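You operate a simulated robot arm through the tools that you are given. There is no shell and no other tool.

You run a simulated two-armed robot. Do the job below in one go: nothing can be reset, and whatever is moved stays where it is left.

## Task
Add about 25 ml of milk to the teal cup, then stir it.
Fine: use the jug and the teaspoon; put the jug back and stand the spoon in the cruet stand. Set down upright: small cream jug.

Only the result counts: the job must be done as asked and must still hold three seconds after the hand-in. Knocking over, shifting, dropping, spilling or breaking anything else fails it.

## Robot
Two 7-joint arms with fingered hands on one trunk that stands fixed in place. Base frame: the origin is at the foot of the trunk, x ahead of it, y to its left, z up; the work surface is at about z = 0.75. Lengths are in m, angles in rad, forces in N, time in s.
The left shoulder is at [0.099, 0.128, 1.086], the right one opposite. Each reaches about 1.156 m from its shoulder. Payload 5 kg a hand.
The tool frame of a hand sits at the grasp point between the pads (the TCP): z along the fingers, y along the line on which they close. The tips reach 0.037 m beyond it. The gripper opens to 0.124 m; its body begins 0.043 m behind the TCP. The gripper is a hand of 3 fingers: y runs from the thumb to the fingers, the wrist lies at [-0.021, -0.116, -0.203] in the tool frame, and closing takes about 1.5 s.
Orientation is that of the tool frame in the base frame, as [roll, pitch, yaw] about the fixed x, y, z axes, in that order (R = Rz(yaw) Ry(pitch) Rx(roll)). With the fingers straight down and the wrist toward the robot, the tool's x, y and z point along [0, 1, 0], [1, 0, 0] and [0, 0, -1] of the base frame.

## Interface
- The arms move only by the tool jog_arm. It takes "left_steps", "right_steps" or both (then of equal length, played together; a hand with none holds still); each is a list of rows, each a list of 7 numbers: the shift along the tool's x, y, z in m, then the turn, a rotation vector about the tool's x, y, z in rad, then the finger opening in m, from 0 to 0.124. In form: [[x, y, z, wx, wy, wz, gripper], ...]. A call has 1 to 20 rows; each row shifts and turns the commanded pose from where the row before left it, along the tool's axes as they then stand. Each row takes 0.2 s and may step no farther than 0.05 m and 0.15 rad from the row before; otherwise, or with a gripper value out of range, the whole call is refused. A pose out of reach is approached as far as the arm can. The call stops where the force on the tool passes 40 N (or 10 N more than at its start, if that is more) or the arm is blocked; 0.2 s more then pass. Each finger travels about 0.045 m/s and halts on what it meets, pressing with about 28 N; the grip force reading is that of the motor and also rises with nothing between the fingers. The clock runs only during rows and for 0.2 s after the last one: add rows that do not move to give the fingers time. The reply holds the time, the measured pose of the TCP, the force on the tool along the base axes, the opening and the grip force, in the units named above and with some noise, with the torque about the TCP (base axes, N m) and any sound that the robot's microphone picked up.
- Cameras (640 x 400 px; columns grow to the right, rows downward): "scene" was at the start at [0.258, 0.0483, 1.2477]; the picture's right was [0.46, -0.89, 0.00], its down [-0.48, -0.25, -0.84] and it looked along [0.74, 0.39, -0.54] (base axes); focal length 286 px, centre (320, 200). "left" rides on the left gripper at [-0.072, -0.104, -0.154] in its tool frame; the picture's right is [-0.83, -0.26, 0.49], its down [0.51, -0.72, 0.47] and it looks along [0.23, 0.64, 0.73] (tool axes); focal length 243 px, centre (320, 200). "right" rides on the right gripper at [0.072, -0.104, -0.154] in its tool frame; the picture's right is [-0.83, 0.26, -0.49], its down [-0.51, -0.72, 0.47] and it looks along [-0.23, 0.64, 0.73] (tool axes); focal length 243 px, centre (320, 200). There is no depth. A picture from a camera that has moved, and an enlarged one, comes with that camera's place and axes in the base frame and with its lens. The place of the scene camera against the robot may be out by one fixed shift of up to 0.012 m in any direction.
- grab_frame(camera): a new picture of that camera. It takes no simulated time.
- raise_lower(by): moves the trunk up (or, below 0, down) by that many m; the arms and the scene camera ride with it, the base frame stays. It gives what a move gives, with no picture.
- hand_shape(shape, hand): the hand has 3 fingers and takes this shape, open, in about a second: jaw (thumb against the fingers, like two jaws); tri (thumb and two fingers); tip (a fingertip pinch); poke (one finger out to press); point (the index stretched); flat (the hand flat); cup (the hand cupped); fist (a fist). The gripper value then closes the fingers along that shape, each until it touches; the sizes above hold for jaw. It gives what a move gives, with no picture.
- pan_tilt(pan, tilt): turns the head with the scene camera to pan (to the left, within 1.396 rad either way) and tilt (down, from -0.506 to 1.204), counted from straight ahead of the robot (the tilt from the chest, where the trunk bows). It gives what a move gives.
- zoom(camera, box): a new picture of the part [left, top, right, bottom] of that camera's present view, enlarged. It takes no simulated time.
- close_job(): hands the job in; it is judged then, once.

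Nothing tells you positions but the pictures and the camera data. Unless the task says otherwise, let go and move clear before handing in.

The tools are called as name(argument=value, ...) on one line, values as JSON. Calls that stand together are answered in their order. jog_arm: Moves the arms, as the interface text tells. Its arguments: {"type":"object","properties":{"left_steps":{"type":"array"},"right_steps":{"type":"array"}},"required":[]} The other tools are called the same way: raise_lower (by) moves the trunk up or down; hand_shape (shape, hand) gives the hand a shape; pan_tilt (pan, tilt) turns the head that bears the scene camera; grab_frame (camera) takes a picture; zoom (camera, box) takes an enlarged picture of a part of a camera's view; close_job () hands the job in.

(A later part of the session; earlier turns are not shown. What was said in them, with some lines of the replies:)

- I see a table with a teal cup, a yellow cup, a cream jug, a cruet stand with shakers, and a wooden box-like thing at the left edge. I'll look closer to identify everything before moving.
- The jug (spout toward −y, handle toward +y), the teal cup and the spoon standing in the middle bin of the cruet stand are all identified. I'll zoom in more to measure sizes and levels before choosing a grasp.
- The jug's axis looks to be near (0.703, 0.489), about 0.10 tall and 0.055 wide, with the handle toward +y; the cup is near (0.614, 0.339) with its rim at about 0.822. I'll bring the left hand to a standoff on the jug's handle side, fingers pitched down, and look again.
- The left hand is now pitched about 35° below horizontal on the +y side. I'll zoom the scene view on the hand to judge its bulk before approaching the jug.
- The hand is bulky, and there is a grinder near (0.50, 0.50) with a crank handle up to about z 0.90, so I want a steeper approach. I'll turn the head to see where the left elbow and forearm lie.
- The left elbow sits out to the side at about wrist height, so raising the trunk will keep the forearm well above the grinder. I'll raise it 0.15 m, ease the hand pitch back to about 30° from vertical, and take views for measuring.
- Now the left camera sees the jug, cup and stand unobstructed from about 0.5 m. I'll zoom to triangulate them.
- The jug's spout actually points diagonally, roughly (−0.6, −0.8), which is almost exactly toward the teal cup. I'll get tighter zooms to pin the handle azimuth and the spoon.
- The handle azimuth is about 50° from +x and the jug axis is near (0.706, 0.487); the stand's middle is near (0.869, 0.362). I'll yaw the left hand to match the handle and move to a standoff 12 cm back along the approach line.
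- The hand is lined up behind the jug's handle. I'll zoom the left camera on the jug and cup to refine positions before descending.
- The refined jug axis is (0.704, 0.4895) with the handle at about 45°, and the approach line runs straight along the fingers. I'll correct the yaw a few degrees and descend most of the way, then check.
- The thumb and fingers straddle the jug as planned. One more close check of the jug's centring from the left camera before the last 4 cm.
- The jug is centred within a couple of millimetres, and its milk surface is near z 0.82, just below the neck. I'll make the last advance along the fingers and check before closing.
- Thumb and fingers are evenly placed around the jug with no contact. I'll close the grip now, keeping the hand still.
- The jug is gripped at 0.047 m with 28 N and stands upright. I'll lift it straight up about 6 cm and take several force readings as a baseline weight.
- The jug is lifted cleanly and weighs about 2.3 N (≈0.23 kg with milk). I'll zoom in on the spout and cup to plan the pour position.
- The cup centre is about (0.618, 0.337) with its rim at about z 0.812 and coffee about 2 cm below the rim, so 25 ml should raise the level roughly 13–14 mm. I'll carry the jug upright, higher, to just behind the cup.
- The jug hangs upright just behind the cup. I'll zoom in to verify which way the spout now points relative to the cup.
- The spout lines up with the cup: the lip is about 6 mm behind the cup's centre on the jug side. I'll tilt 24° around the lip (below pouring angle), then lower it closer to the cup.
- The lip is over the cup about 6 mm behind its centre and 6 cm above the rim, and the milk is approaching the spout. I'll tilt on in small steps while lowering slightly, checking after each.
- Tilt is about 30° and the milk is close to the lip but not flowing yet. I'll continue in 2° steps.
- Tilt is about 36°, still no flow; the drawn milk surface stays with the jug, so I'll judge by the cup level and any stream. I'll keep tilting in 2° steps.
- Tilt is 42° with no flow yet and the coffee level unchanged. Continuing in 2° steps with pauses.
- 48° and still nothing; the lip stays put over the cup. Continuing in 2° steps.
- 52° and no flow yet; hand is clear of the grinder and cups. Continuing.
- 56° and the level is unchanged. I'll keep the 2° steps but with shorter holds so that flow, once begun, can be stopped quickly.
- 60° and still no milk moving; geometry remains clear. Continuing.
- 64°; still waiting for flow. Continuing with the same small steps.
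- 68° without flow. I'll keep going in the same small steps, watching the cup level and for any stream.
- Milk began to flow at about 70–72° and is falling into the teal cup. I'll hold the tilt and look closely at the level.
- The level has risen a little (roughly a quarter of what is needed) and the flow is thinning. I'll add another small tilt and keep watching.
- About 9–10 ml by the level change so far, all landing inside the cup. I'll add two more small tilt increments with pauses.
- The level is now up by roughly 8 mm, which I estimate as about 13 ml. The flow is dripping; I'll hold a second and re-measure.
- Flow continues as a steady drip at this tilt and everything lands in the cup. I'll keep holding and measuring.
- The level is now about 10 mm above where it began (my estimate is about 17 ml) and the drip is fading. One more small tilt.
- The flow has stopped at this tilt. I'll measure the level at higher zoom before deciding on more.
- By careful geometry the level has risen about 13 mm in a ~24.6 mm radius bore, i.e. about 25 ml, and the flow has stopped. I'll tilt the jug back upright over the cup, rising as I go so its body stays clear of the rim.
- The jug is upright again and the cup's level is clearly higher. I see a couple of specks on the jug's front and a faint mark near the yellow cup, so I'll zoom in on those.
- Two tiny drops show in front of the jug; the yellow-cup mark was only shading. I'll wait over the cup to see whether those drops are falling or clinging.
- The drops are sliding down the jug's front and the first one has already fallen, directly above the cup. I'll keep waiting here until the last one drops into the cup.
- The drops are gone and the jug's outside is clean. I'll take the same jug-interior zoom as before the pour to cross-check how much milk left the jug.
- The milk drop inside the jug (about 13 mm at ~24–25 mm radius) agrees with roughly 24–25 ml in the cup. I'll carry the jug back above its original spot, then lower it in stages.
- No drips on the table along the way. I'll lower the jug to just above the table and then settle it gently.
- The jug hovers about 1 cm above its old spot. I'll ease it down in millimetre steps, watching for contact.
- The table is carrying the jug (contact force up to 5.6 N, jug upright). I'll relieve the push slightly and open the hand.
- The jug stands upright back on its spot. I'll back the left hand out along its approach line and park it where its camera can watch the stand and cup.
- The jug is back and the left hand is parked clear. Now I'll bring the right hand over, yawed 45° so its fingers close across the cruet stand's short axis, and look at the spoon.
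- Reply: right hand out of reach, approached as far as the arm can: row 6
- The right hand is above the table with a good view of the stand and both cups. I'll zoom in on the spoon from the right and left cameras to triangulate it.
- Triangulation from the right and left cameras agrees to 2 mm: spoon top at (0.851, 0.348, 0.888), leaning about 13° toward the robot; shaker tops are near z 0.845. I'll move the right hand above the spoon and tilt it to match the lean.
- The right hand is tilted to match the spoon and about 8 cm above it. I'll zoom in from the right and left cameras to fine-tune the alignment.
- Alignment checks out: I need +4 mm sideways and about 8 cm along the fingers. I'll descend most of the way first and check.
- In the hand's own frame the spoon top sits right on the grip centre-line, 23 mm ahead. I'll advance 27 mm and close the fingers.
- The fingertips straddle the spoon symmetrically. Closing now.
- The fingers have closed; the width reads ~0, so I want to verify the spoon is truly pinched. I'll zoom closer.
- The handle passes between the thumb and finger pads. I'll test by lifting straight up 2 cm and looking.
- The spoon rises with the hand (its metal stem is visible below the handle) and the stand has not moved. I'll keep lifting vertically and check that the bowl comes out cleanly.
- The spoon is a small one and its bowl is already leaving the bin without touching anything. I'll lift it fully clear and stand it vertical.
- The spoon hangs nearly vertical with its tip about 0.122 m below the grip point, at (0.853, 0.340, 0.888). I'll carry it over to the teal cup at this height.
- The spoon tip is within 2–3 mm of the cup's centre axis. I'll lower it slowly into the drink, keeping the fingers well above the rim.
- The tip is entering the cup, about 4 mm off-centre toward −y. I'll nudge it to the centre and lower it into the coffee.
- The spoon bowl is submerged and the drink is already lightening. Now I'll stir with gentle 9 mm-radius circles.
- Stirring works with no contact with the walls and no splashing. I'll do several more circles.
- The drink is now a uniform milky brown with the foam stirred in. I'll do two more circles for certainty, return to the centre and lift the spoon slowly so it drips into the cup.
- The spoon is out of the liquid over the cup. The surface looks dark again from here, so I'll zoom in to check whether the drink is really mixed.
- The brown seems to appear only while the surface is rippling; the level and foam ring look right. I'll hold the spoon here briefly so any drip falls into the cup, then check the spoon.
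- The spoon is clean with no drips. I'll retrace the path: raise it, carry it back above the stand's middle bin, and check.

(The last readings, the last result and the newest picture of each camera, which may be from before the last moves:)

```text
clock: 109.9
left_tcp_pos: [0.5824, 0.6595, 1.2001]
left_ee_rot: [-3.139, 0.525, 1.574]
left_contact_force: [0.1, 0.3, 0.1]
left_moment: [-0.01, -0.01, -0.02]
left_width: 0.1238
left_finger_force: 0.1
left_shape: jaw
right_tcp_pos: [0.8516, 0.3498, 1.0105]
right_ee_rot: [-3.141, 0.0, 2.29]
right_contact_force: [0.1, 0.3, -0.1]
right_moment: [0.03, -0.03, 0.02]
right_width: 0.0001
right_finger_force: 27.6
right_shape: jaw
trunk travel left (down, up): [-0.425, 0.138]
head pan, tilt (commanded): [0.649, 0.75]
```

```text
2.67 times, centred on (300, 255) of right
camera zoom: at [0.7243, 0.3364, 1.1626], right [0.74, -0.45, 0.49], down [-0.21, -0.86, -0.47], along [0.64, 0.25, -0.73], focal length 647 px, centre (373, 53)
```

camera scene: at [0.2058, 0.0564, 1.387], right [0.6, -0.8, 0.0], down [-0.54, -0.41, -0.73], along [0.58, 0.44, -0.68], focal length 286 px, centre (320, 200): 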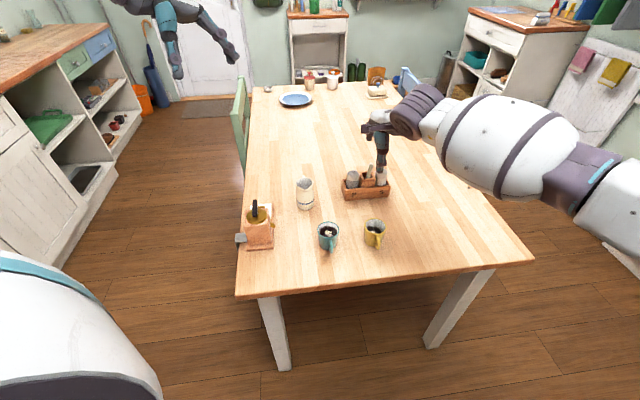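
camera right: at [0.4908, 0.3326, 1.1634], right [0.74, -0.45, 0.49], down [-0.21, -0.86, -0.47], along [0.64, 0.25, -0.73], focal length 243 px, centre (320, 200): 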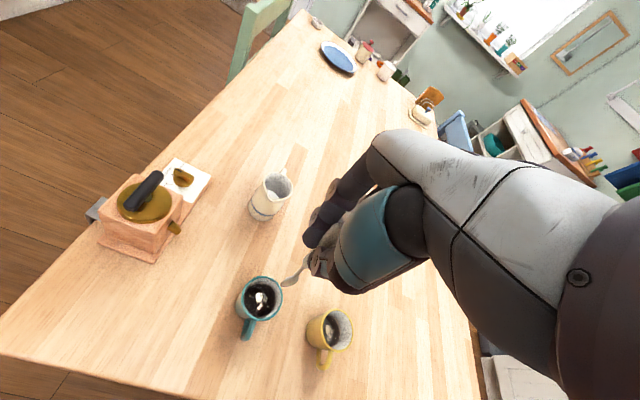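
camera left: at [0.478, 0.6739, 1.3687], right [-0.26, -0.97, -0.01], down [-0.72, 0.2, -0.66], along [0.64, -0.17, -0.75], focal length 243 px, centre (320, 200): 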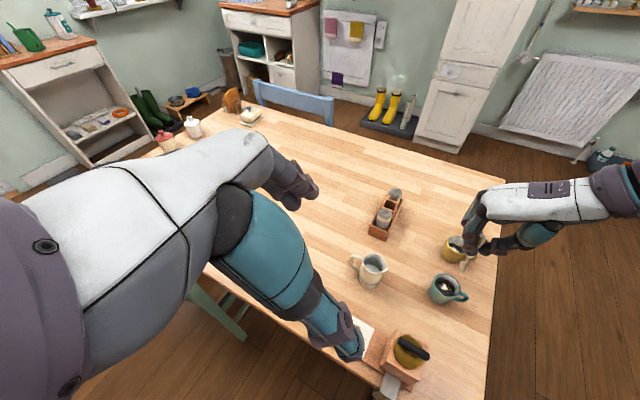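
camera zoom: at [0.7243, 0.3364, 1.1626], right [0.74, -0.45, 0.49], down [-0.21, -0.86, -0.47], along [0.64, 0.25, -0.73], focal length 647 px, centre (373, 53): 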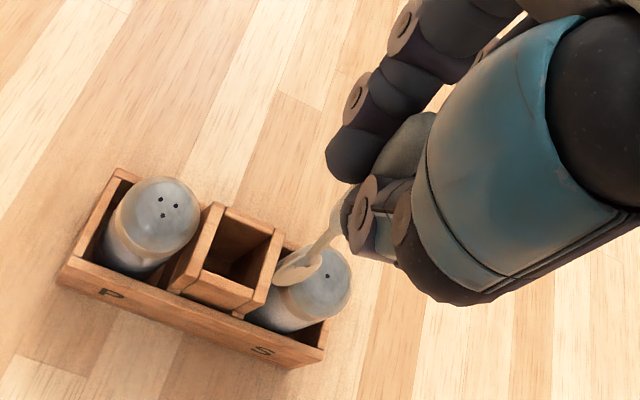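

The spoon is back above the stand exactly as it was when lifted out. I'll tilt it back to the original lean and lower it until the bowl is at the bin's mouth.

jog_arm(right_steps=[[0, 0, 0, -0.11, 0, 0, 0.0], [0, 0, 0, -0.11, 0, 0, 0.0], [0, 0, 0, 0, 0, 0, 0.0], [0, -0.0036, 0.0161, 0, 0, 0, 0.0], [0, -0.0036, 0.0161, 0, 0, 0, 0.0], [0, -0.0036, 0.0161, 0, 0, 0, 0.0], [0, 0, 0, 0, 0, 0, 0.0], [0, 0, 0, 0, 0, 0, 0.0]])

zoom(camera="left", box=[365, 140, 445, 220])

zoom(camera="scene", box=[340, 125, 410, 195])

zoom(camera="right", box=[220, 200, 380, 350])

```text
clock: 111.7
left_tcp_pos: [0.5825, 0.6607, 1.1982]
left_ee_rot: [-3.141, 0.524, 1.572]
left_contact_force: [-0.2, 0.4, 0.6]
left_moment: [0.01, 0.02, -0.03]
left_width: 0.1237
left_finger_force: 0.1
left_shape: jaw
right_tcp_pos: [0.851, 0.3504, 0.9608]
right_ee_rot: [2.922, -0.001, 2.291]
right_contact_force: [0.7, 0.2, -0.5]
right_moment: [-0.05, -0.02, 0.0]
right_width: 0.0004
right_finger_force: 28.4
right_shape: jaw
trunk travel left (down, up): [-0.425, 0.138]
head pan, tilt (commanded): [0.649, 0.75]
```

```text
5.00 times, centred on (405, 180) of left
camera zoom: at [0.4781, 0.674, 1.3686], right [-0.26, -0.97, -0.01], down [-0.72, 0.2, -0.66], along [0.64, -0.17, -0.75], focal length 1213 px, centre (-105, 300)
```

zoom: 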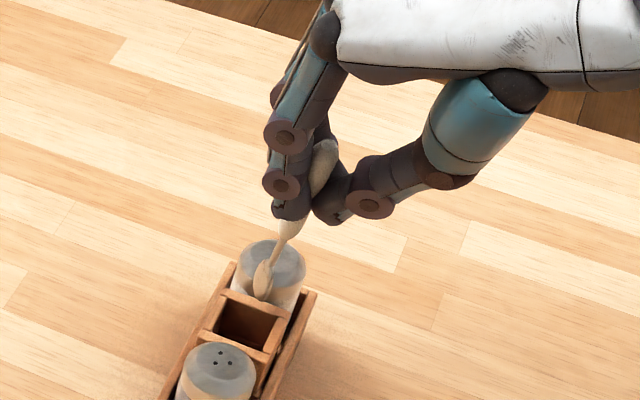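

```text
5.71 times, centred on (375, 160) of scene
camera zoom: at [0.2059, 0.0573, 1.387], right [0.6, -0.8, 0.0], down [-0.54, -0.41, -0.73], along [0.58, 0.44, -0.68], focal length 1632 px, centre (6, 429)
```

zoom: 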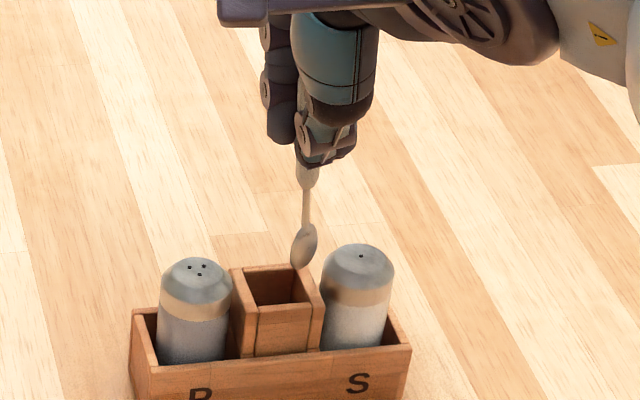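

```text
2.67 times, centred on (300, 275) of right
camera zoom: at [0.7015, 0.3149, 1.087], right [0.66, -0.53, 0.54], down [-0.12, -0.78, -0.62], along [0.74, 0.34, -0.57], focal length 647 px, centre (373, 0)
```

zoom: 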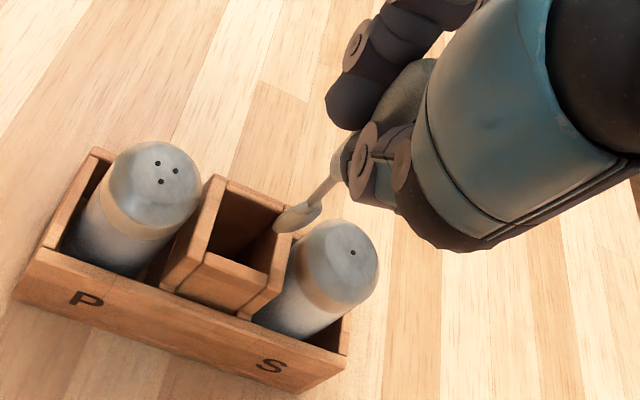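

The bowl tip is about 1 cm off toward the S side of the bin, so the spoon swung slightly in the grip when it came free. I'll shift about 7 mm toward P and 4 mm back so the bowl is centred over the bin, then verify.

jog_arm(right_steps=[[0.0034, 0.00175, 0.0004, 0, 0, 0, 0.0], [0.0034, 0.00175, 0.0004, 0, 0, 0, 0.0], [0, 0, 0, 0, 0, 0, 0.0], [0, 0, 0, 0, 0, 0, 0.0]])

zoom(camera="left", box=[365, 150, 425, 220])

zoom(camera="scene", box=[345, 135, 400, 195])

zoom(camera="right", box=[230, 220, 330, 330])

```text
clock: 112.7
left_tcp_pos: [0.5821, 0.6601, 1.1993]
left_ee_rot: [-3.139, 0.522, 1.572]
left_contact_force: [-0.4, 0.5, -0.6]
left_moment: [-0.02, -0.01, -0.02]
left_width: 0.1236
left_finger_force: 0.0
left_shape: jaw
right_tcp_pos: [0.8487, 0.3574, 0.9615]
right_ee_rot: [2.922, 0.0, 2.291]
right_contact_force: [-0.2, 0.1, 0.3]
right_moment: [0.04, 0.0, -0.01]
right_width: 0.0002
right_finger_force: 28.0
right_shape: jaw
trunk travel left (down, up): [-0.425, 0.138]
head pan, tilt (commanded): [0.649, 0.75]
```

```text
5.71 times, centred on (395, 185) of left
camera zoom: at [0.4781, 0.6739, 1.3687], right [-0.26, -0.97, -0.01], down [-0.72, 0.2, -0.66], along [0.64, -0.17, -0.75], focal length 1386 px, centre (-109, 286)
```

zoom: 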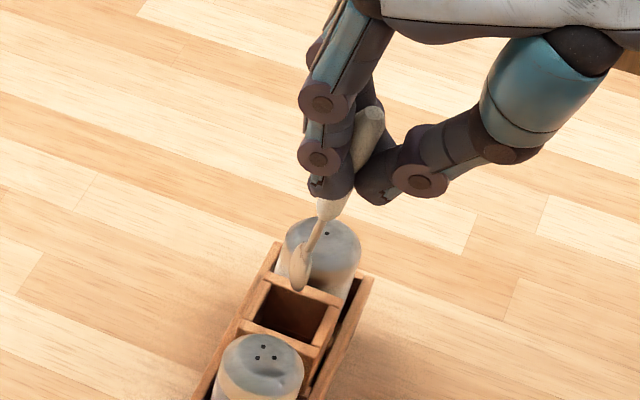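

```text
6.67 times, centred on (372, 165) of scene
camera zoom: at [0.2059, 0.0572, 1.387], right [0.6, -0.8, 0.0], down [-0.54, -0.41, -0.73], along [0.58, 0.44, -0.68], focal length 1904 px, centre (-30, 433)
```

zoom: 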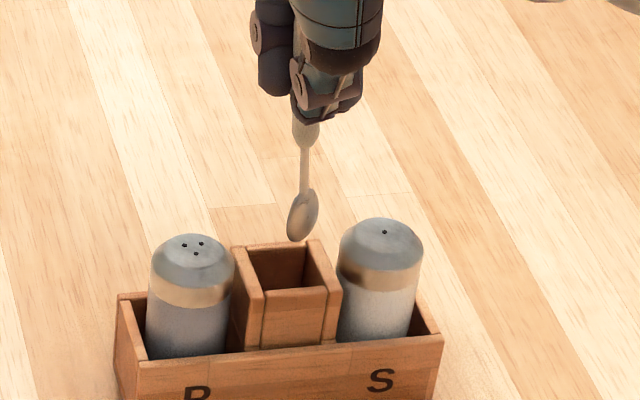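

```text
3.64 times, centred on (280, 275) of right
camera zoom: at [0.7, 0.3223, 1.0877], right [0.66, -0.53, 0.54], down [-0.12, -0.78, -0.62], along [0.74, 0.34, -0.57], focal length 882 px, centre (466, -73)
```

zoom: 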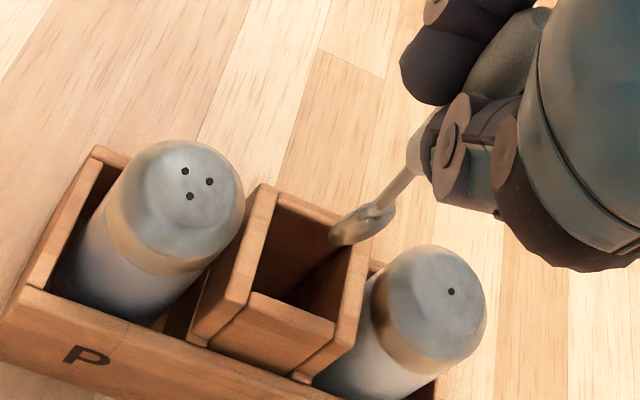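

Both cameras now put the bowl within about 3 mm of the bin's centre. I'll lower it vertically in steps.

jog_arm(right_steps=[[0, -0.0022, 0.0098, 0, 0, 0, 0.0], [0, -0.0033, 0.01465, 0, 0, 0, 0.0], [0, -0.0033, 0.01465, 0, 0, 0, 0.0], [0, 0, 0, 0, 0, 0, 0.0]])

zoom(camera="left", box=[365, 150, 425, 220])

zoom(camera="scene", box=[345, 135, 400, 195])

zoom(camera="right", box=[230, 220, 330, 330])

```text
clock: 113.7
left_tcp_pos: [0.5826, 0.6589, 1.2]
left_ee_rot: [-3.139, 0.524, 1.573]
left_contact_force: [-0.4, -0.2, -0.4]
left_moment: [0.0, 0.0, 0.03]
left_width: 0.1241
left_finger_force: 0.1
left_shape: jaw
right_tcp_pos: [0.8503, 0.3588, 0.92]
right_ee_rot: [2.923, -0.001, 2.292]
right_contact_force: [-0.5, 0.1, 0.0]
right_moment: [0.01, -0.05, 0.0]
right_width: 0.0
right_finger_force: 28.1
right_shape: jaw
trunk travel left (down, up): [-0.425, 0.138]
head pan, tilt (commanded): [0.649, 0.75]
```

```text
5.71 times, centred on (395, 185) of left
camera zoom: at [0.478, 0.6738, 1.3688], right [-0.26, -0.97, -0.01], down [-0.72, 0.2, -0.66], along [0.64, -0.17, -0.75], focal length 1386 px, centre (-109, 286)
```

zoom: 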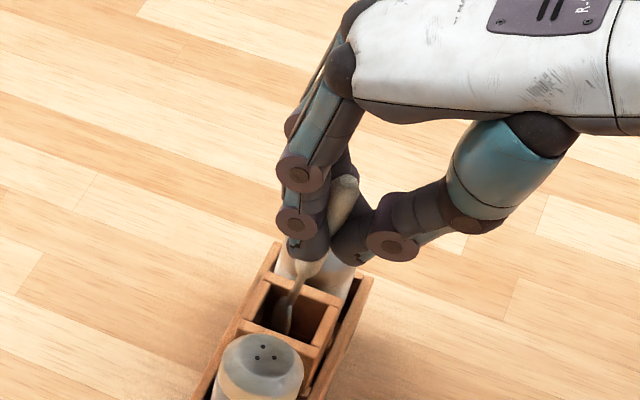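

```text
6.67 times, centred on (372, 165) of scene
camera zoom: at [0.2058, 0.0571, 1.387], right [0.6, -0.8, 0.0], down [-0.54, -0.41, -0.73], along [0.58, 0.44, -0.68], focal length 1904 px, centre (-30, 433)
```

zoom: 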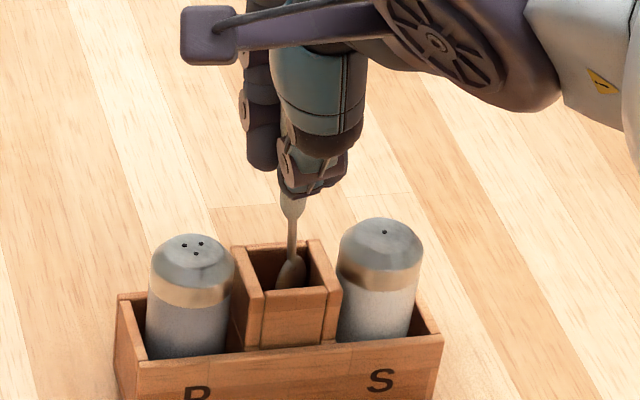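

```text
3.64 times, centred on (280, 275) of right
camera zoom: at [0.7001, 0.3236, 1.0475], right [0.66, -0.53, 0.54], down [-0.12, -0.78, -0.62], along [0.74, 0.34, -0.57], focal length 882 px, centre (466, -73)
```

zoom: 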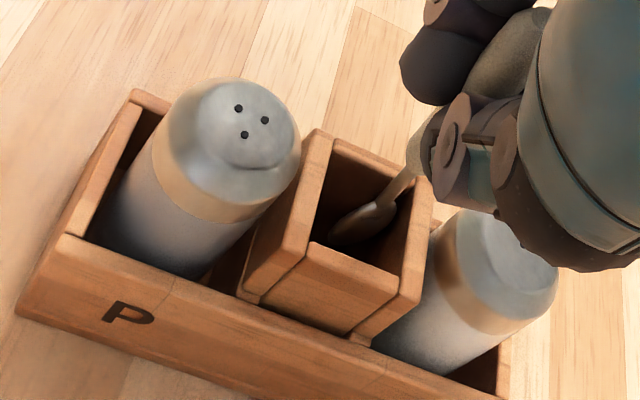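

The bowl is inside the bin, clear of its walls. I'll continue down gently.

jog_arm(right_steps=[[0, -0.0022, 0.0098, 0, 0, 0, 0.0], [0, -0.0022, 0.0098, 0, 0, 0, 0.0], [0, 0, 0, 0, 0, 0, 0.0]])

jog_arm(right_steps=[[0, -0.0011, 0.0049, 0, 0, 0, 0.0], [0, -0.0011, 0.0049, 0, 0, 0, 0.0], [0, 0, 0, 0, 0, 0, 0.0]])

zoom(camera="left", box=[365, 160, 425, 230])

zoom(camera="scene", box=[345, 135, 400, 195])

zoom(camera="right", box=[230, 200, 350, 330])

```text
clock: 114.5
left_tcp_pos: [0.5821, 0.6604, 1.2009]
left_ee_rot: [3.141, 0.523, 1.57]
left_contact_force: [-0.6, 0.0, -0.3]
left_moment: [-0.01, 0.03, 0.02]
left_width: 0.1239
left_finger_force: 0.2
left_shape: jaw
right_tcp_pos: [0.8517, 0.3567, 0.9005]
right_ee_rot: [2.922, -0.001, 2.293]
right_contact_force: [-0.2, -0.1, -0.5]
right_moment: [0.01, -0.01, 0.02]
right_width: 0.0
right_finger_force: 27.8
right_shape: jaw
trunk travel left (down, up): [-0.425, 0.138]
head pan, tilt (commanded): [0.649, 0.75]
```

```text
clock: 115.3
left_tcp_pos: [0.5822, 0.6598, 1.1992]
left_ee_rot: [-3.14, 0.523, 1.572]
left_contact_force: [0.8, 0.5, -0.3]
left_moment: [0.02, 0.01, 0.0]
left_width: 0.1236
left_finger_force: 0.1
left_shape: jaw
right_tcp_pos: [0.8516, 0.3588, 0.8918]
right_ee_rot: [2.922, 0.002, 2.292]
right_contact_force: [0.6, 0.2, -0.7]
right_moment: [0.0, 0.03, -0.01]
right_width: 0.0
right_finger_force: 27.3
right_shape: jaw
trunk travel left (down, up): [-0.425, 0.138]
head pan, tilt (commanded): [0.649, 0.75]
```

```text
5.71 times, centred on (395, 195) of left
camera zoom: at [0.4781, 0.6739, 1.3687], right [-0.26, -0.97, -0.01], down [-0.72, 0.2, -0.66], along [0.64, -0.17, -0.75], focal length 1386 px, centre (-109, 229)
```

zoom: 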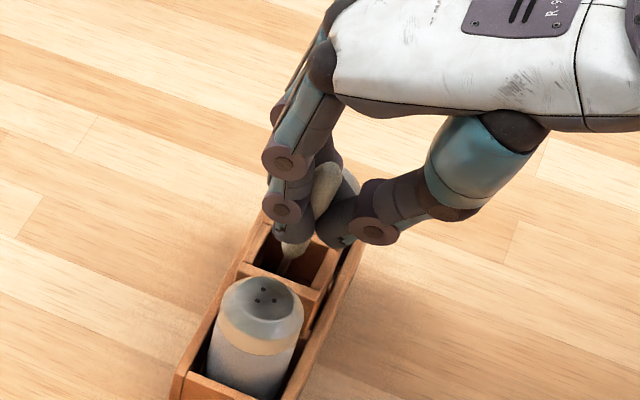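

```text
6.67 times, centred on (372, 165) of scene
camera zoom: at [0.2059, 0.0572, 1.387], right [0.6, -0.8, 0.0], down [-0.54, -0.41, -0.73], along [0.58, 0.44, -0.68], focal length 1904 px, centre (-30, 433)
```

zoom: 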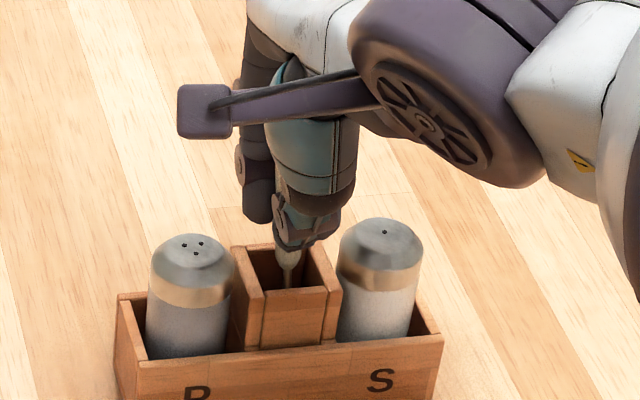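

```text
3.08 times, centred on (290, 265) of right
camera zoom: at [0.7019, 0.3234, 1.017], right [0.66, -0.53, 0.54], down [-0.12, -0.78, -0.62], along [0.74, 0.34, -0.57], focal length 746 px, centre (412, 0)
```

zoom: 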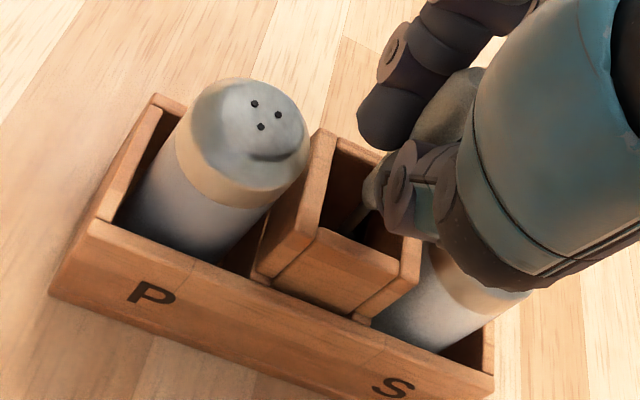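

About 1 cm remains to the original resting height. I'll go down 7 mm more, keeping the fingertips level with the shaker tops.

jog_arm(right_steps=[[0, -0.0009, 0.0039, 0, 0, 0, 0.0], [0, -0.00066, 0.0029, 0, 0, 0, 0.0], [0, 0, 0, 0, 0, 0, 0.0]])

jog_arm(right_steps=[[0, -0.0004, 0.002, 0, 0, 0, 0.0], [0, 0, 0, 0, 0, 0, 0.0]])

zoom(camera="left", box=[365, 160, 425, 230])

zoom(camera="right", box=[230, 200, 350, 330])

zoom(camera="scene", box=[345, 145, 395, 200])

```text
clock: 116.1
left_tcp_pos: [0.5829, 0.6592, 1.1993]
left_ee_rot: [-3.14, 0.524, 1.571]
left_contact_force: [-0.2, -0.5, -0.5]
left_moment: [-0.01, 0.0, 0.03]
left_width: 0.1238
left_finger_force: 0.0
left_shape: jaw
right_tcp_pos: [0.8505, 0.3562, 0.8828]
right_ee_rot: [2.921, 0.0, 2.292]
right_contact_force: [-0.6, -0.2, -0.3]
right_moment: [-0.02, 0.01, 0.0]
right_width: 0.0
right_finger_force: 28.2
right_shape: jaw
trunk travel left (down, up): [-0.425, 0.138]
head pan, tilt (commanded): [0.649, 0.75]
```

```text
clock: 116.7
left_tcp_pos: [0.582, 0.6606, 1.1995]
left_ee_rot: [-3.139, 0.523, 1.572]
left_contact_force: [-0.2, -0.1, -0.5]
left_moment: [-0.02, 0.01, 0.03]
left_width: 0.1238
left_finger_force: 0.1
left_shape: jaw
right_tcp_pos: [0.8503, 0.3552, 0.8816]
right_ee_rot: [2.922, -0.001, 2.292]
right_contact_force: [-0.6, 0.2, 0.5]
right_moment: [0.0, 0.04, -0.01]
right_width: 0.0
right_finger_force: 28.6
right_shape: jaw
trunk travel left (down, up): [-0.425, 0.138]
head pan, tilt (commanded): [0.649, 0.75]
```

```text
5.71 times, centred on (395, 195) of left
camera zoom: at [0.4781, 0.674, 1.3686], right [-0.26, -0.97, -0.01], down [-0.72, 0.2, -0.66], along [0.64, -0.17, -0.75], focal length 1386 px, centre (-109, 229)
```

zoom: 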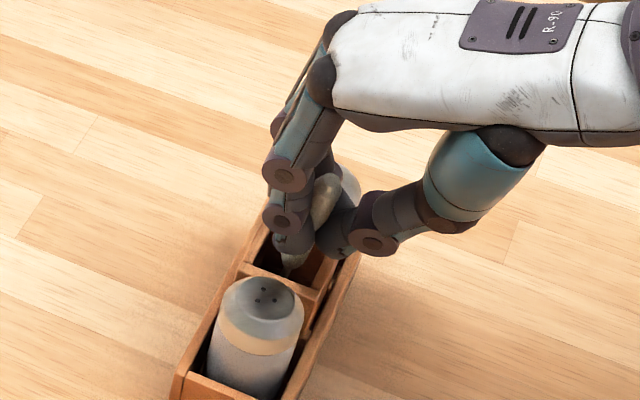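

```text
3.08 times, centred on (290, 265) of right
camera zoom: at [0.7018, 0.3216, 1.0085], right [0.66, -0.53, 0.54], down [-0.12, -0.78, -0.62], along [0.74, 0.34, -0.57], focal length 746 px, centre (412, 0)
```

zoom: 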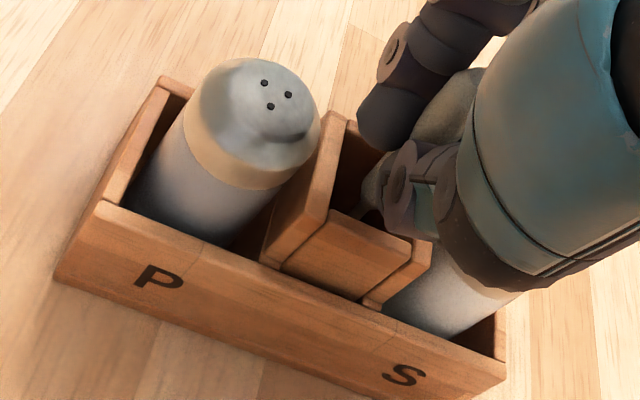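

```text
7.27 times, centred on (370, 172) of scene
camera zoom: at [0.2059, 0.0572, 1.387], right [0.6, -0.8, 0.0], down [-0.54, -0.41, -0.73], along [0.58, 0.44, -0.68], focal length 2077 px, centre (-44, 400)
```

zoom: 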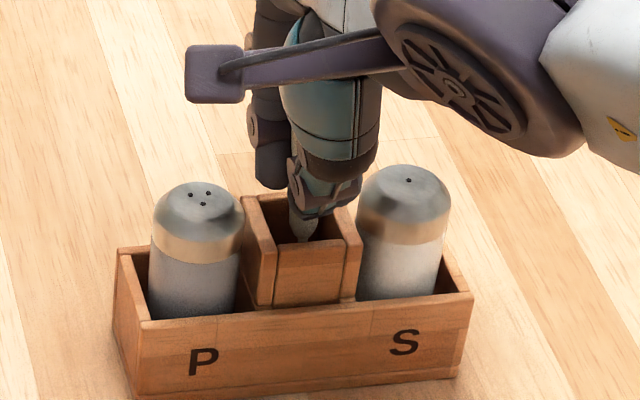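

The spoon is at its original depth with no contact on the stand or shakers. I'll release it now.

jog_arm(right_steps=[[0, 0, 0, 0, 0, 0, 0.01], [0, 0, 0, 0, 0, 0, 0.02], [0, 0, 0, 0, 0, 0, 0.03], [0, 0, 0, 0, 0, 0, 0.045], [0, 0, 0, 0, 0, 0, 0.06], [0, 0, 0, 0, 0, 0, 0.08], [0, 0, 0, 0, 0, 0, 0.1], [0, 0, 0, 0, 0, 0, 0.1], [0, 0, 0, 0, 0, 0, 0.1], [0, 0, 0, 0, 0, 0, 0.1]])

zoom(camera="left", box=[360, 150, 450, 240])

zoom(camera="right", box=[220, 200, 360, 350])

zoom(camera="scene", box=[345, 145, 395, 200])

```text
clock: 118.9
left_tcp_pos: [0.5822, 0.6607, 1.1991]
left_ee_rot: [-3.141, 0.523, 1.571]
left_contact_force: [-0.2, 0.1, -0.5]
left_moment: [0.04, -0.03, -0.01]
left_width: 0.1237
left_finger_force: 0.1
left_shape: jaw
right_tcp_pos: [0.8504, 0.355, 0.8819]
right_ee_rot: [2.923, 0.0, 2.291]
right_contact_force: [0.5, -0.5, -0.2]
right_moment: [-0.02, 0.02, 0.0]
right_width: 0.0995
right_finger_force: 0.1
right_shape: jaw
trunk travel left (down, up): [-0.425, 0.138]
head pan, tilt (commanded): [0.649, 0.75]
```

```text
4.44 times, centred on (405, 195) of left
camera zoom: at [0.4781, 0.674, 1.3686], right [-0.26, -0.97, -0.01], down [-0.72, 0.2, -0.66], along [0.64, -0.17, -0.75], focal length 1078 px, centre (-58, 222)
```

zoom: 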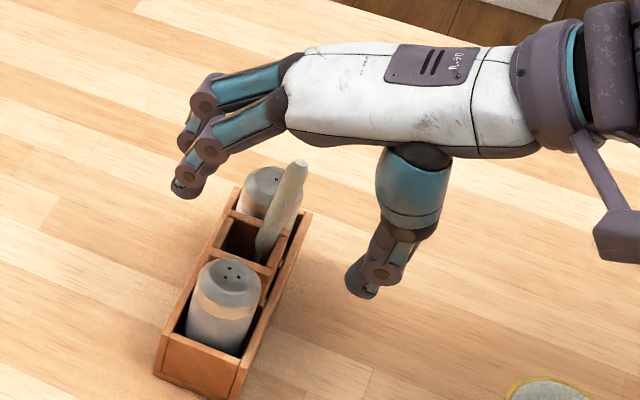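

```text
2.67 times, centred on (290, 275) of right
camera zoom: at [0.7018, 0.3216, 1.0085], right [0.66, -0.53, 0.54], down [-0.12, -0.78, -0.62], along [0.74, 0.34, -0.57], focal length 647 px, centre (400, 0)
```

zoom: 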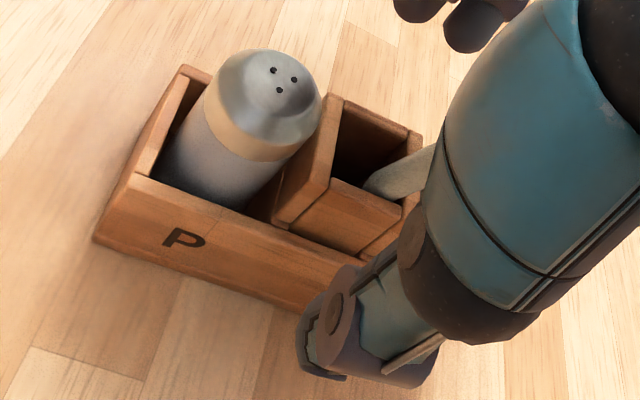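

```text
7.27 times, centred on (370, 172) of scene
camera zoom: at [0.206, 0.0572, 1.387], right [0.6, -0.8, 0.0], down [-0.54, -0.41, -0.73], along [0.58, 0.44, -0.68], focal length 2077 px, centre (-44, 400)
```

zoom: 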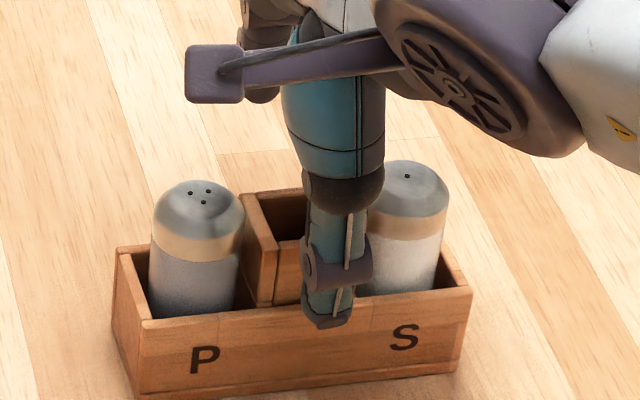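

The spoon stands in the bin with its handle up, leaning on the wall as before. I'll withdraw the right hand straight back along the fingers and check again.

jog_arm(right_steps=[[0, 0, -0.01, 0, 0, 0, 0.1], [0, 0, -0.02, 0, 0, 0, 0.1], [0, 0, -0.02, 0, 0, 0, 0.1], [0, 0, -0.03, 0, 0, 0, 0.1], [0, 0, -0.03, 0, 0, 0, 0.11], [0, 0, -0.03, 0, 0, 0, 0.12], [0, 0, 0, 0, 0, 0, 0.124]])

jog_arm(right_steps=[[0, 0, 0, 0.11, 0, 0, 0.124], [0, 0, 0, 0.11, 0, 0, 0.124], [-0.03, -0.02, -0.015, 0, 0, 0, 0.124], [-0.03, -0.02, -0.015, 0, 0, 0, 0.124], [-0.03, -0.02, -0.015, 0, 0, 0, 0.124], [-0.03, -0.02, -0.015, 0, 0, 0, 0.124], [-0.03, -0.02, -0.015, 0, 0, 0, 0.124], [-0.03, -0.02, -0.015, 0, 0, 0, 0.124], [0, 0, 0, 0, 0, 0, 0.124]])

grab_frame(camera="scene")

zoom(camera="scene", box=[335, 155, 400, 205])

zoom(camera="left", box=[340, 175, 480, 310])

zoom(camera="scene", box=[230, 155, 400, 265])

```text
clock: 120.5
left_tcp_pos: [0.5824, 0.6595, 1.1999]
left_ee_rot: [-3.139, 0.524, 1.574]
left_contact_force: [0.5, 0.5, 0.1]
left_moment: [0.02, 0.01, -0.04]
left_width: 0.1235
left_finger_force: 0.0
left_shape: jaw
right_tcp_pos: [0.8288, 0.3363, 1.0186]
right_ee_rot: [2.921, 0.0, 2.292]
right_contact_force: [0.0, -0.2, 0.4]
right_moment: [-0.01, 0.03, 0.0]
right_width: 0.1235
right_finger_force: 0.2
right_shape: jaw
trunk travel left (down, up): [-0.425, 0.138]
head pan, tilt (commanded): [0.649, 0.75]
```

```text
clock: 122.5
left_tcp_pos: [0.5834, 0.6605, 1.199]
left_ee_rot: [-3.14, 0.525, 1.57]
left_contact_force: [0.6, 0.0, -0.2]
left_moment: [0.01, -0.01, 0.04]
left_width: 0.1238
left_finger_force: 0.1
left_shape: jaw
right_tcp_pos: [0.8606, 0.1224, 1.1098]
right_ee_rot: [3.141, 0.0, 2.292]
right_contact_force: [-0.9, 0.6, 0.4]
right_moment: [0.01, -0.05, -0.01]
right_width: 0.1235
right_finger_force: 0.1
right_shape: jaw
trunk travel left (down, up): [-0.425, 0.138]
head pan, tilt (commanded): [0.649, 0.75]
```

```text
taken
camera scene: at [0.206, 0.0577, 1.3869], right [0.6, -0.8, 0.0], down [-0.54, -0.41, -0.73], along [0.58, 0.44, -0.68], focal length 286 px, centre (320, 200)
```

scene: 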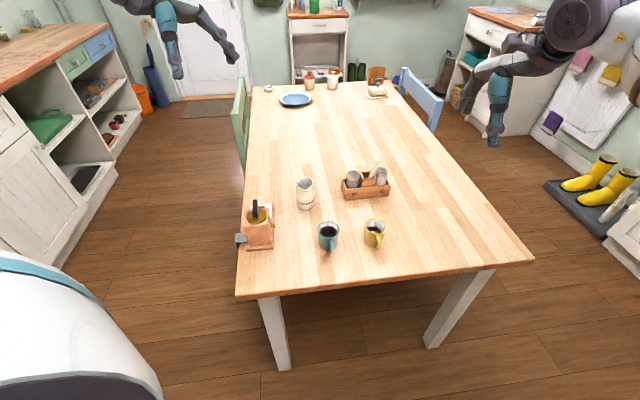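

```text
8.00 times, centred on (368, 180) of scene
camera zoom: at [0.206, 0.0577, 1.3869], right [0.6, -0.8, 0.0], down [-0.54, -0.41, -0.73], along [0.58, 0.44, -0.68], focal length 2285 px, centre (-60, 360)
```

zoom: 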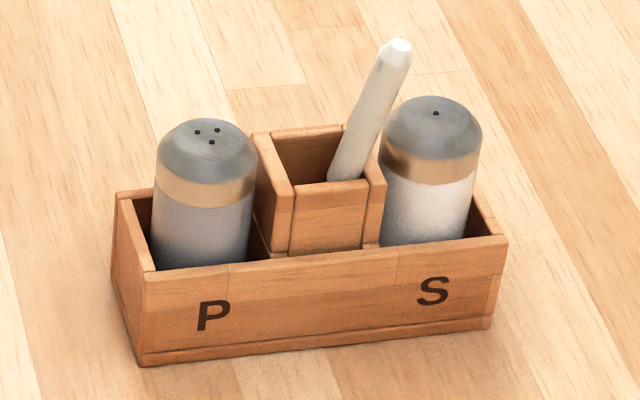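

```text
2.96 times, centred on (410, 242) of left
camera zoom: at [0.4783, 0.6744, 1.3683], right [-0.26, -0.96, -0.01], down [-0.72, 0.2, -0.66], along [0.64, -0.17, -0.75], focal length 719 px, centre (53, 74)
```

zoom: 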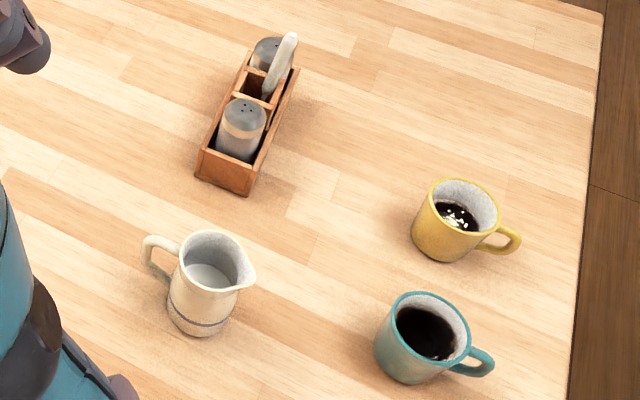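

```text
3.64 times, centred on (315, 210) of scene
camera zoom: at [0.206, 0.0577, 1.3869], right [0.6, -0.8, 0.0], down [-0.54, -0.41, -0.73], along [0.58, 0.44, -0.68], focal length 1039 px, centre (338, 164)
```

zoom: 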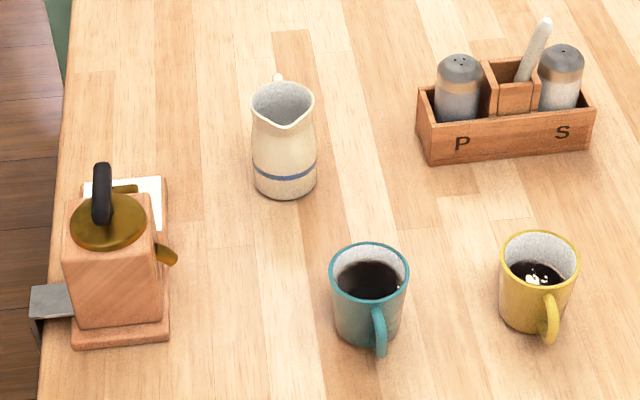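

Everything is back in place: the spoon stands in the bin, the jug is upright, and the teal cup's drink now looks uniformly mixed. I'll do a last check of levels, spoon stability and the table surface.

jog_arm(right_steps=[[-0.02, -0.02, -0.02, 0, 0, 0, 0.124], [-0.02, -0.02, -0.02, 0, 0, 0, 0.124], [0, 0, 0, 0, 0, 0, 0.124], [0, 0, 0, 0, 0, 0, 0.124], [0, 0, 0, 0, 0, 0, 0.124], [0, 0, 0, 0, 0, 0, 0.124], [0, 0, 0, 0, 0, 0, 0.124], [0, 0, 0, 0, 0, 0, 0.124]])

zoom(camera="scene", box=[314, 215, 344, 245])

zoom(camera="scene", box=[335, 155, 400, 205])

zoom(camera="left", box=[365, 180, 410, 245])

zoom(camera="left", box=[340, 240, 400, 295])

zoom(camera="left", box=[420, 265, 475, 310])

```text
clock: 124.3
left_tcp_pos: [0.5825, 0.6605, 1.1996]
left_ee_rot: [-3.14, 0.525, 1.572]
left_contact_force: [-0.2, 0.8, 0.3]
left_moment: [0.0, 0.01, 0.01]
left_width: 0.1237
left_finger_force: 0.0
left_shape: jaw
right_tcp_pos: [0.8563, 0.0662, 1.1497]
right_ee_rot: [-3.141, 0.0, 2.293]
right_contact_force: [-0.2, 1.4, 0.6]
right_moment: [-0.02, -0.04, 0.0]
right_width: 0.1236
right_finger_force: 0.1
right_shape: jaw
trunk travel left (down, up): [-0.425, 0.138]
head pan, tilt (commanded): [0.649, 0.75]
```

```text
13.33 times, centred on (329, 230) of scene
camera zoom: at [0.2059, 0.0573, 1.387], right [0.6, -0.8, 0.0], down [-0.54, -0.41, -0.73], along [0.58, 0.44, -0.68], focal length 3808 px, centre (200, -200)
```

zoom: 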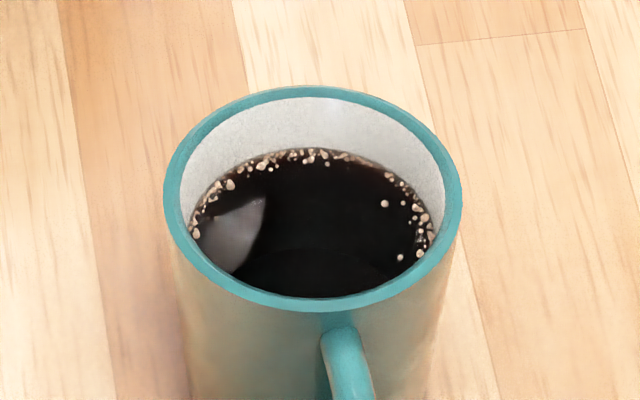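

```text
8.00 times, centred on (368, 180) of scene
camera zoom: at [0.2059, 0.0573, 1.387], right [0.6, -0.8, 0.0], down [-0.54, -0.41, -0.73], along [0.58, 0.44, -0.68], focal length 2285 px, centre (-60, 360)
```

zoom: 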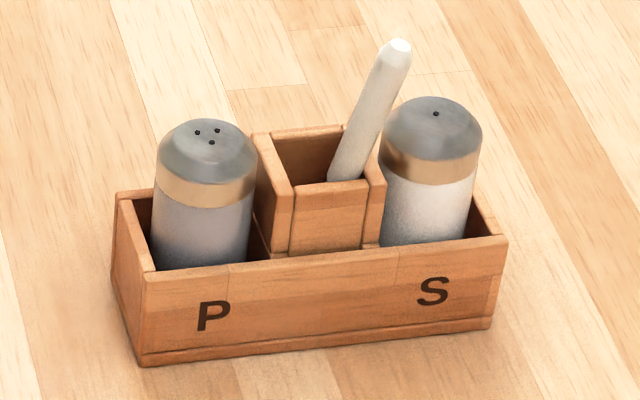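

```text
6.15 times, centred on (388, 212) of left
camera zoom: at [0.4781, 0.674, 1.3686], right [-0.26, -0.97, -0.01], down [-0.72, 0.2, -0.66], along [0.64, -0.17, -0.75], focal length 1493 px, centre (-95, 123)
```

zoom: 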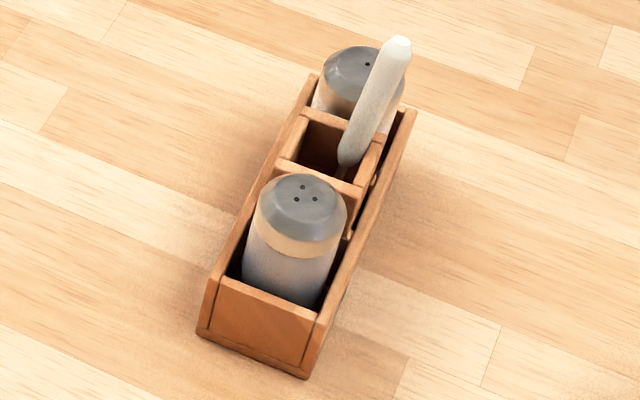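

```text
7.27 times, centred on (370, 268) of left
camera zoom: at [0.4781, 0.674, 1.3686], right [-0.26, -0.97, -0.01], down [-0.72, 0.2, -0.66], along [0.64, -0.17, -0.75], focal length 1764 px, centre (-44, -291)
```

zoom: 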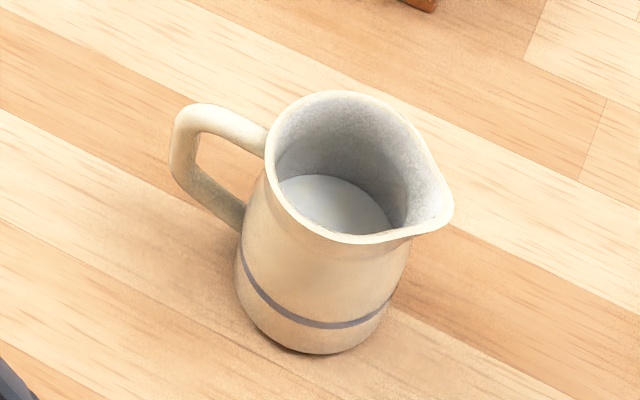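

```text
8.89 times, centred on (448, 288) of left
camera zoom: at [0.4781, 0.674, 1.3686], right [-0.26, -0.97, -0.01], down [-0.72, 0.2, -0.66], along [0.64, -0.17, -0.75], focal length 2157 px, centre (-813, -578)
```

zoom: 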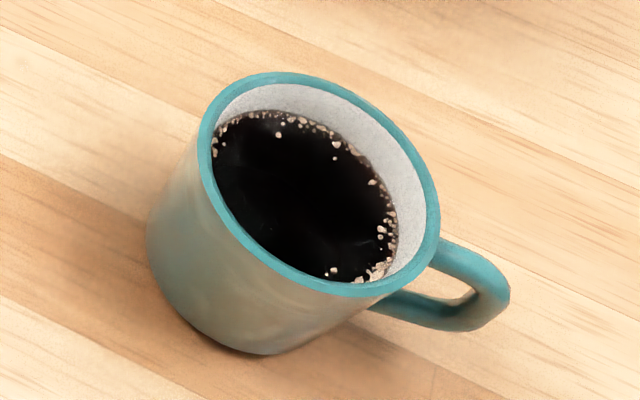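

The level sits about 13–14 mm above its start (≈25 ml), the spoon has not moved since release, and the jug is upright. One last scan of the table between jug and cup for stray drops.

zoom(camera="scene", box=[285, 190, 365, 265])

zoom(camera="left", box=[370, 230, 490, 340])

```text
5.33 times, centred on (325, 228) of scene
camera zoom: at [0.2059, 0.0573, 1.387], right [0.6, -0.8, 0.0], down [-0.54, -0.41, -0.73], along [0.58, 0.44, -0.68], focal length 1523 px, centre (293, 53)
```

zoom: 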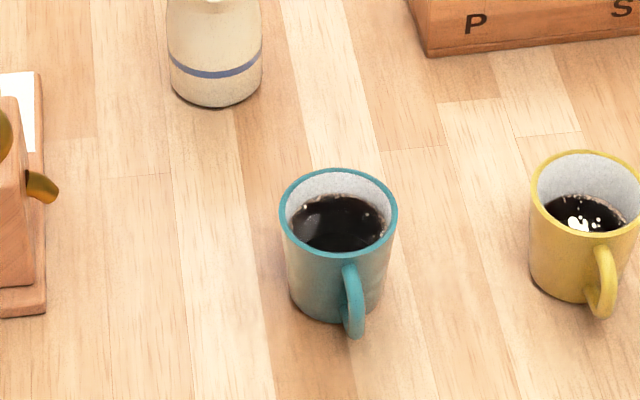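

```text
3.64 times, centred on (430, 285) of left
camera zoom: at [0.4781, 0.674, 1.3686], right [-0.26, -0.97, -0.01], down [-0.72, 0.2, -0.66], along [0.64, -0.17, -0.75], focal length 882 px, centre (-80, -109)
```

zoom: 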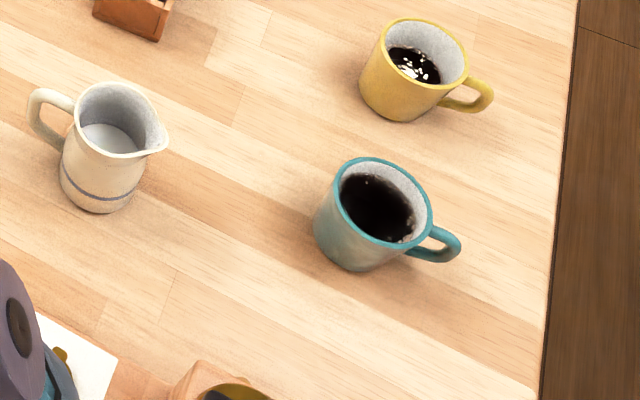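

The table is clean, the jug stands upright in its place, the spoon stands in the cruet stand, the teal cup has its milk and has been stirred, and both hands are open and clear. Handing in.

close_job()

```text
The job is handed in.
```

I handed the job in: the teal cup has about 25 ml of milk in it and has been stirred.

- **Milk:** the level in the cup rose about 13–14 mm, which works out to roughly 25–27 ml. The drop inside the jug suggests 23–25 ml. There was no direct volume reading, so treat the amount as accurate to within about 3 ml.
- **Stirring:** I made seven slow circles with the teaspoon bowl under the surface. The foam on top mixed in, though the drink still looks dark now that it is still.
- **Jug:** it is back upright within about 3 mm of where it started. A couple of drops ran down its front after the pour; I held it over the cup until they were gone.
- **Spoon:** it stands handle-up in the middle bin of the cruet stand. It leans more toward the S shaker than it did at first, but it did not move in the last two seconds I watched it.

The other cup, the shakers and the grinder were not touched, and I saw no drops on the table. Both hands are open and clear.
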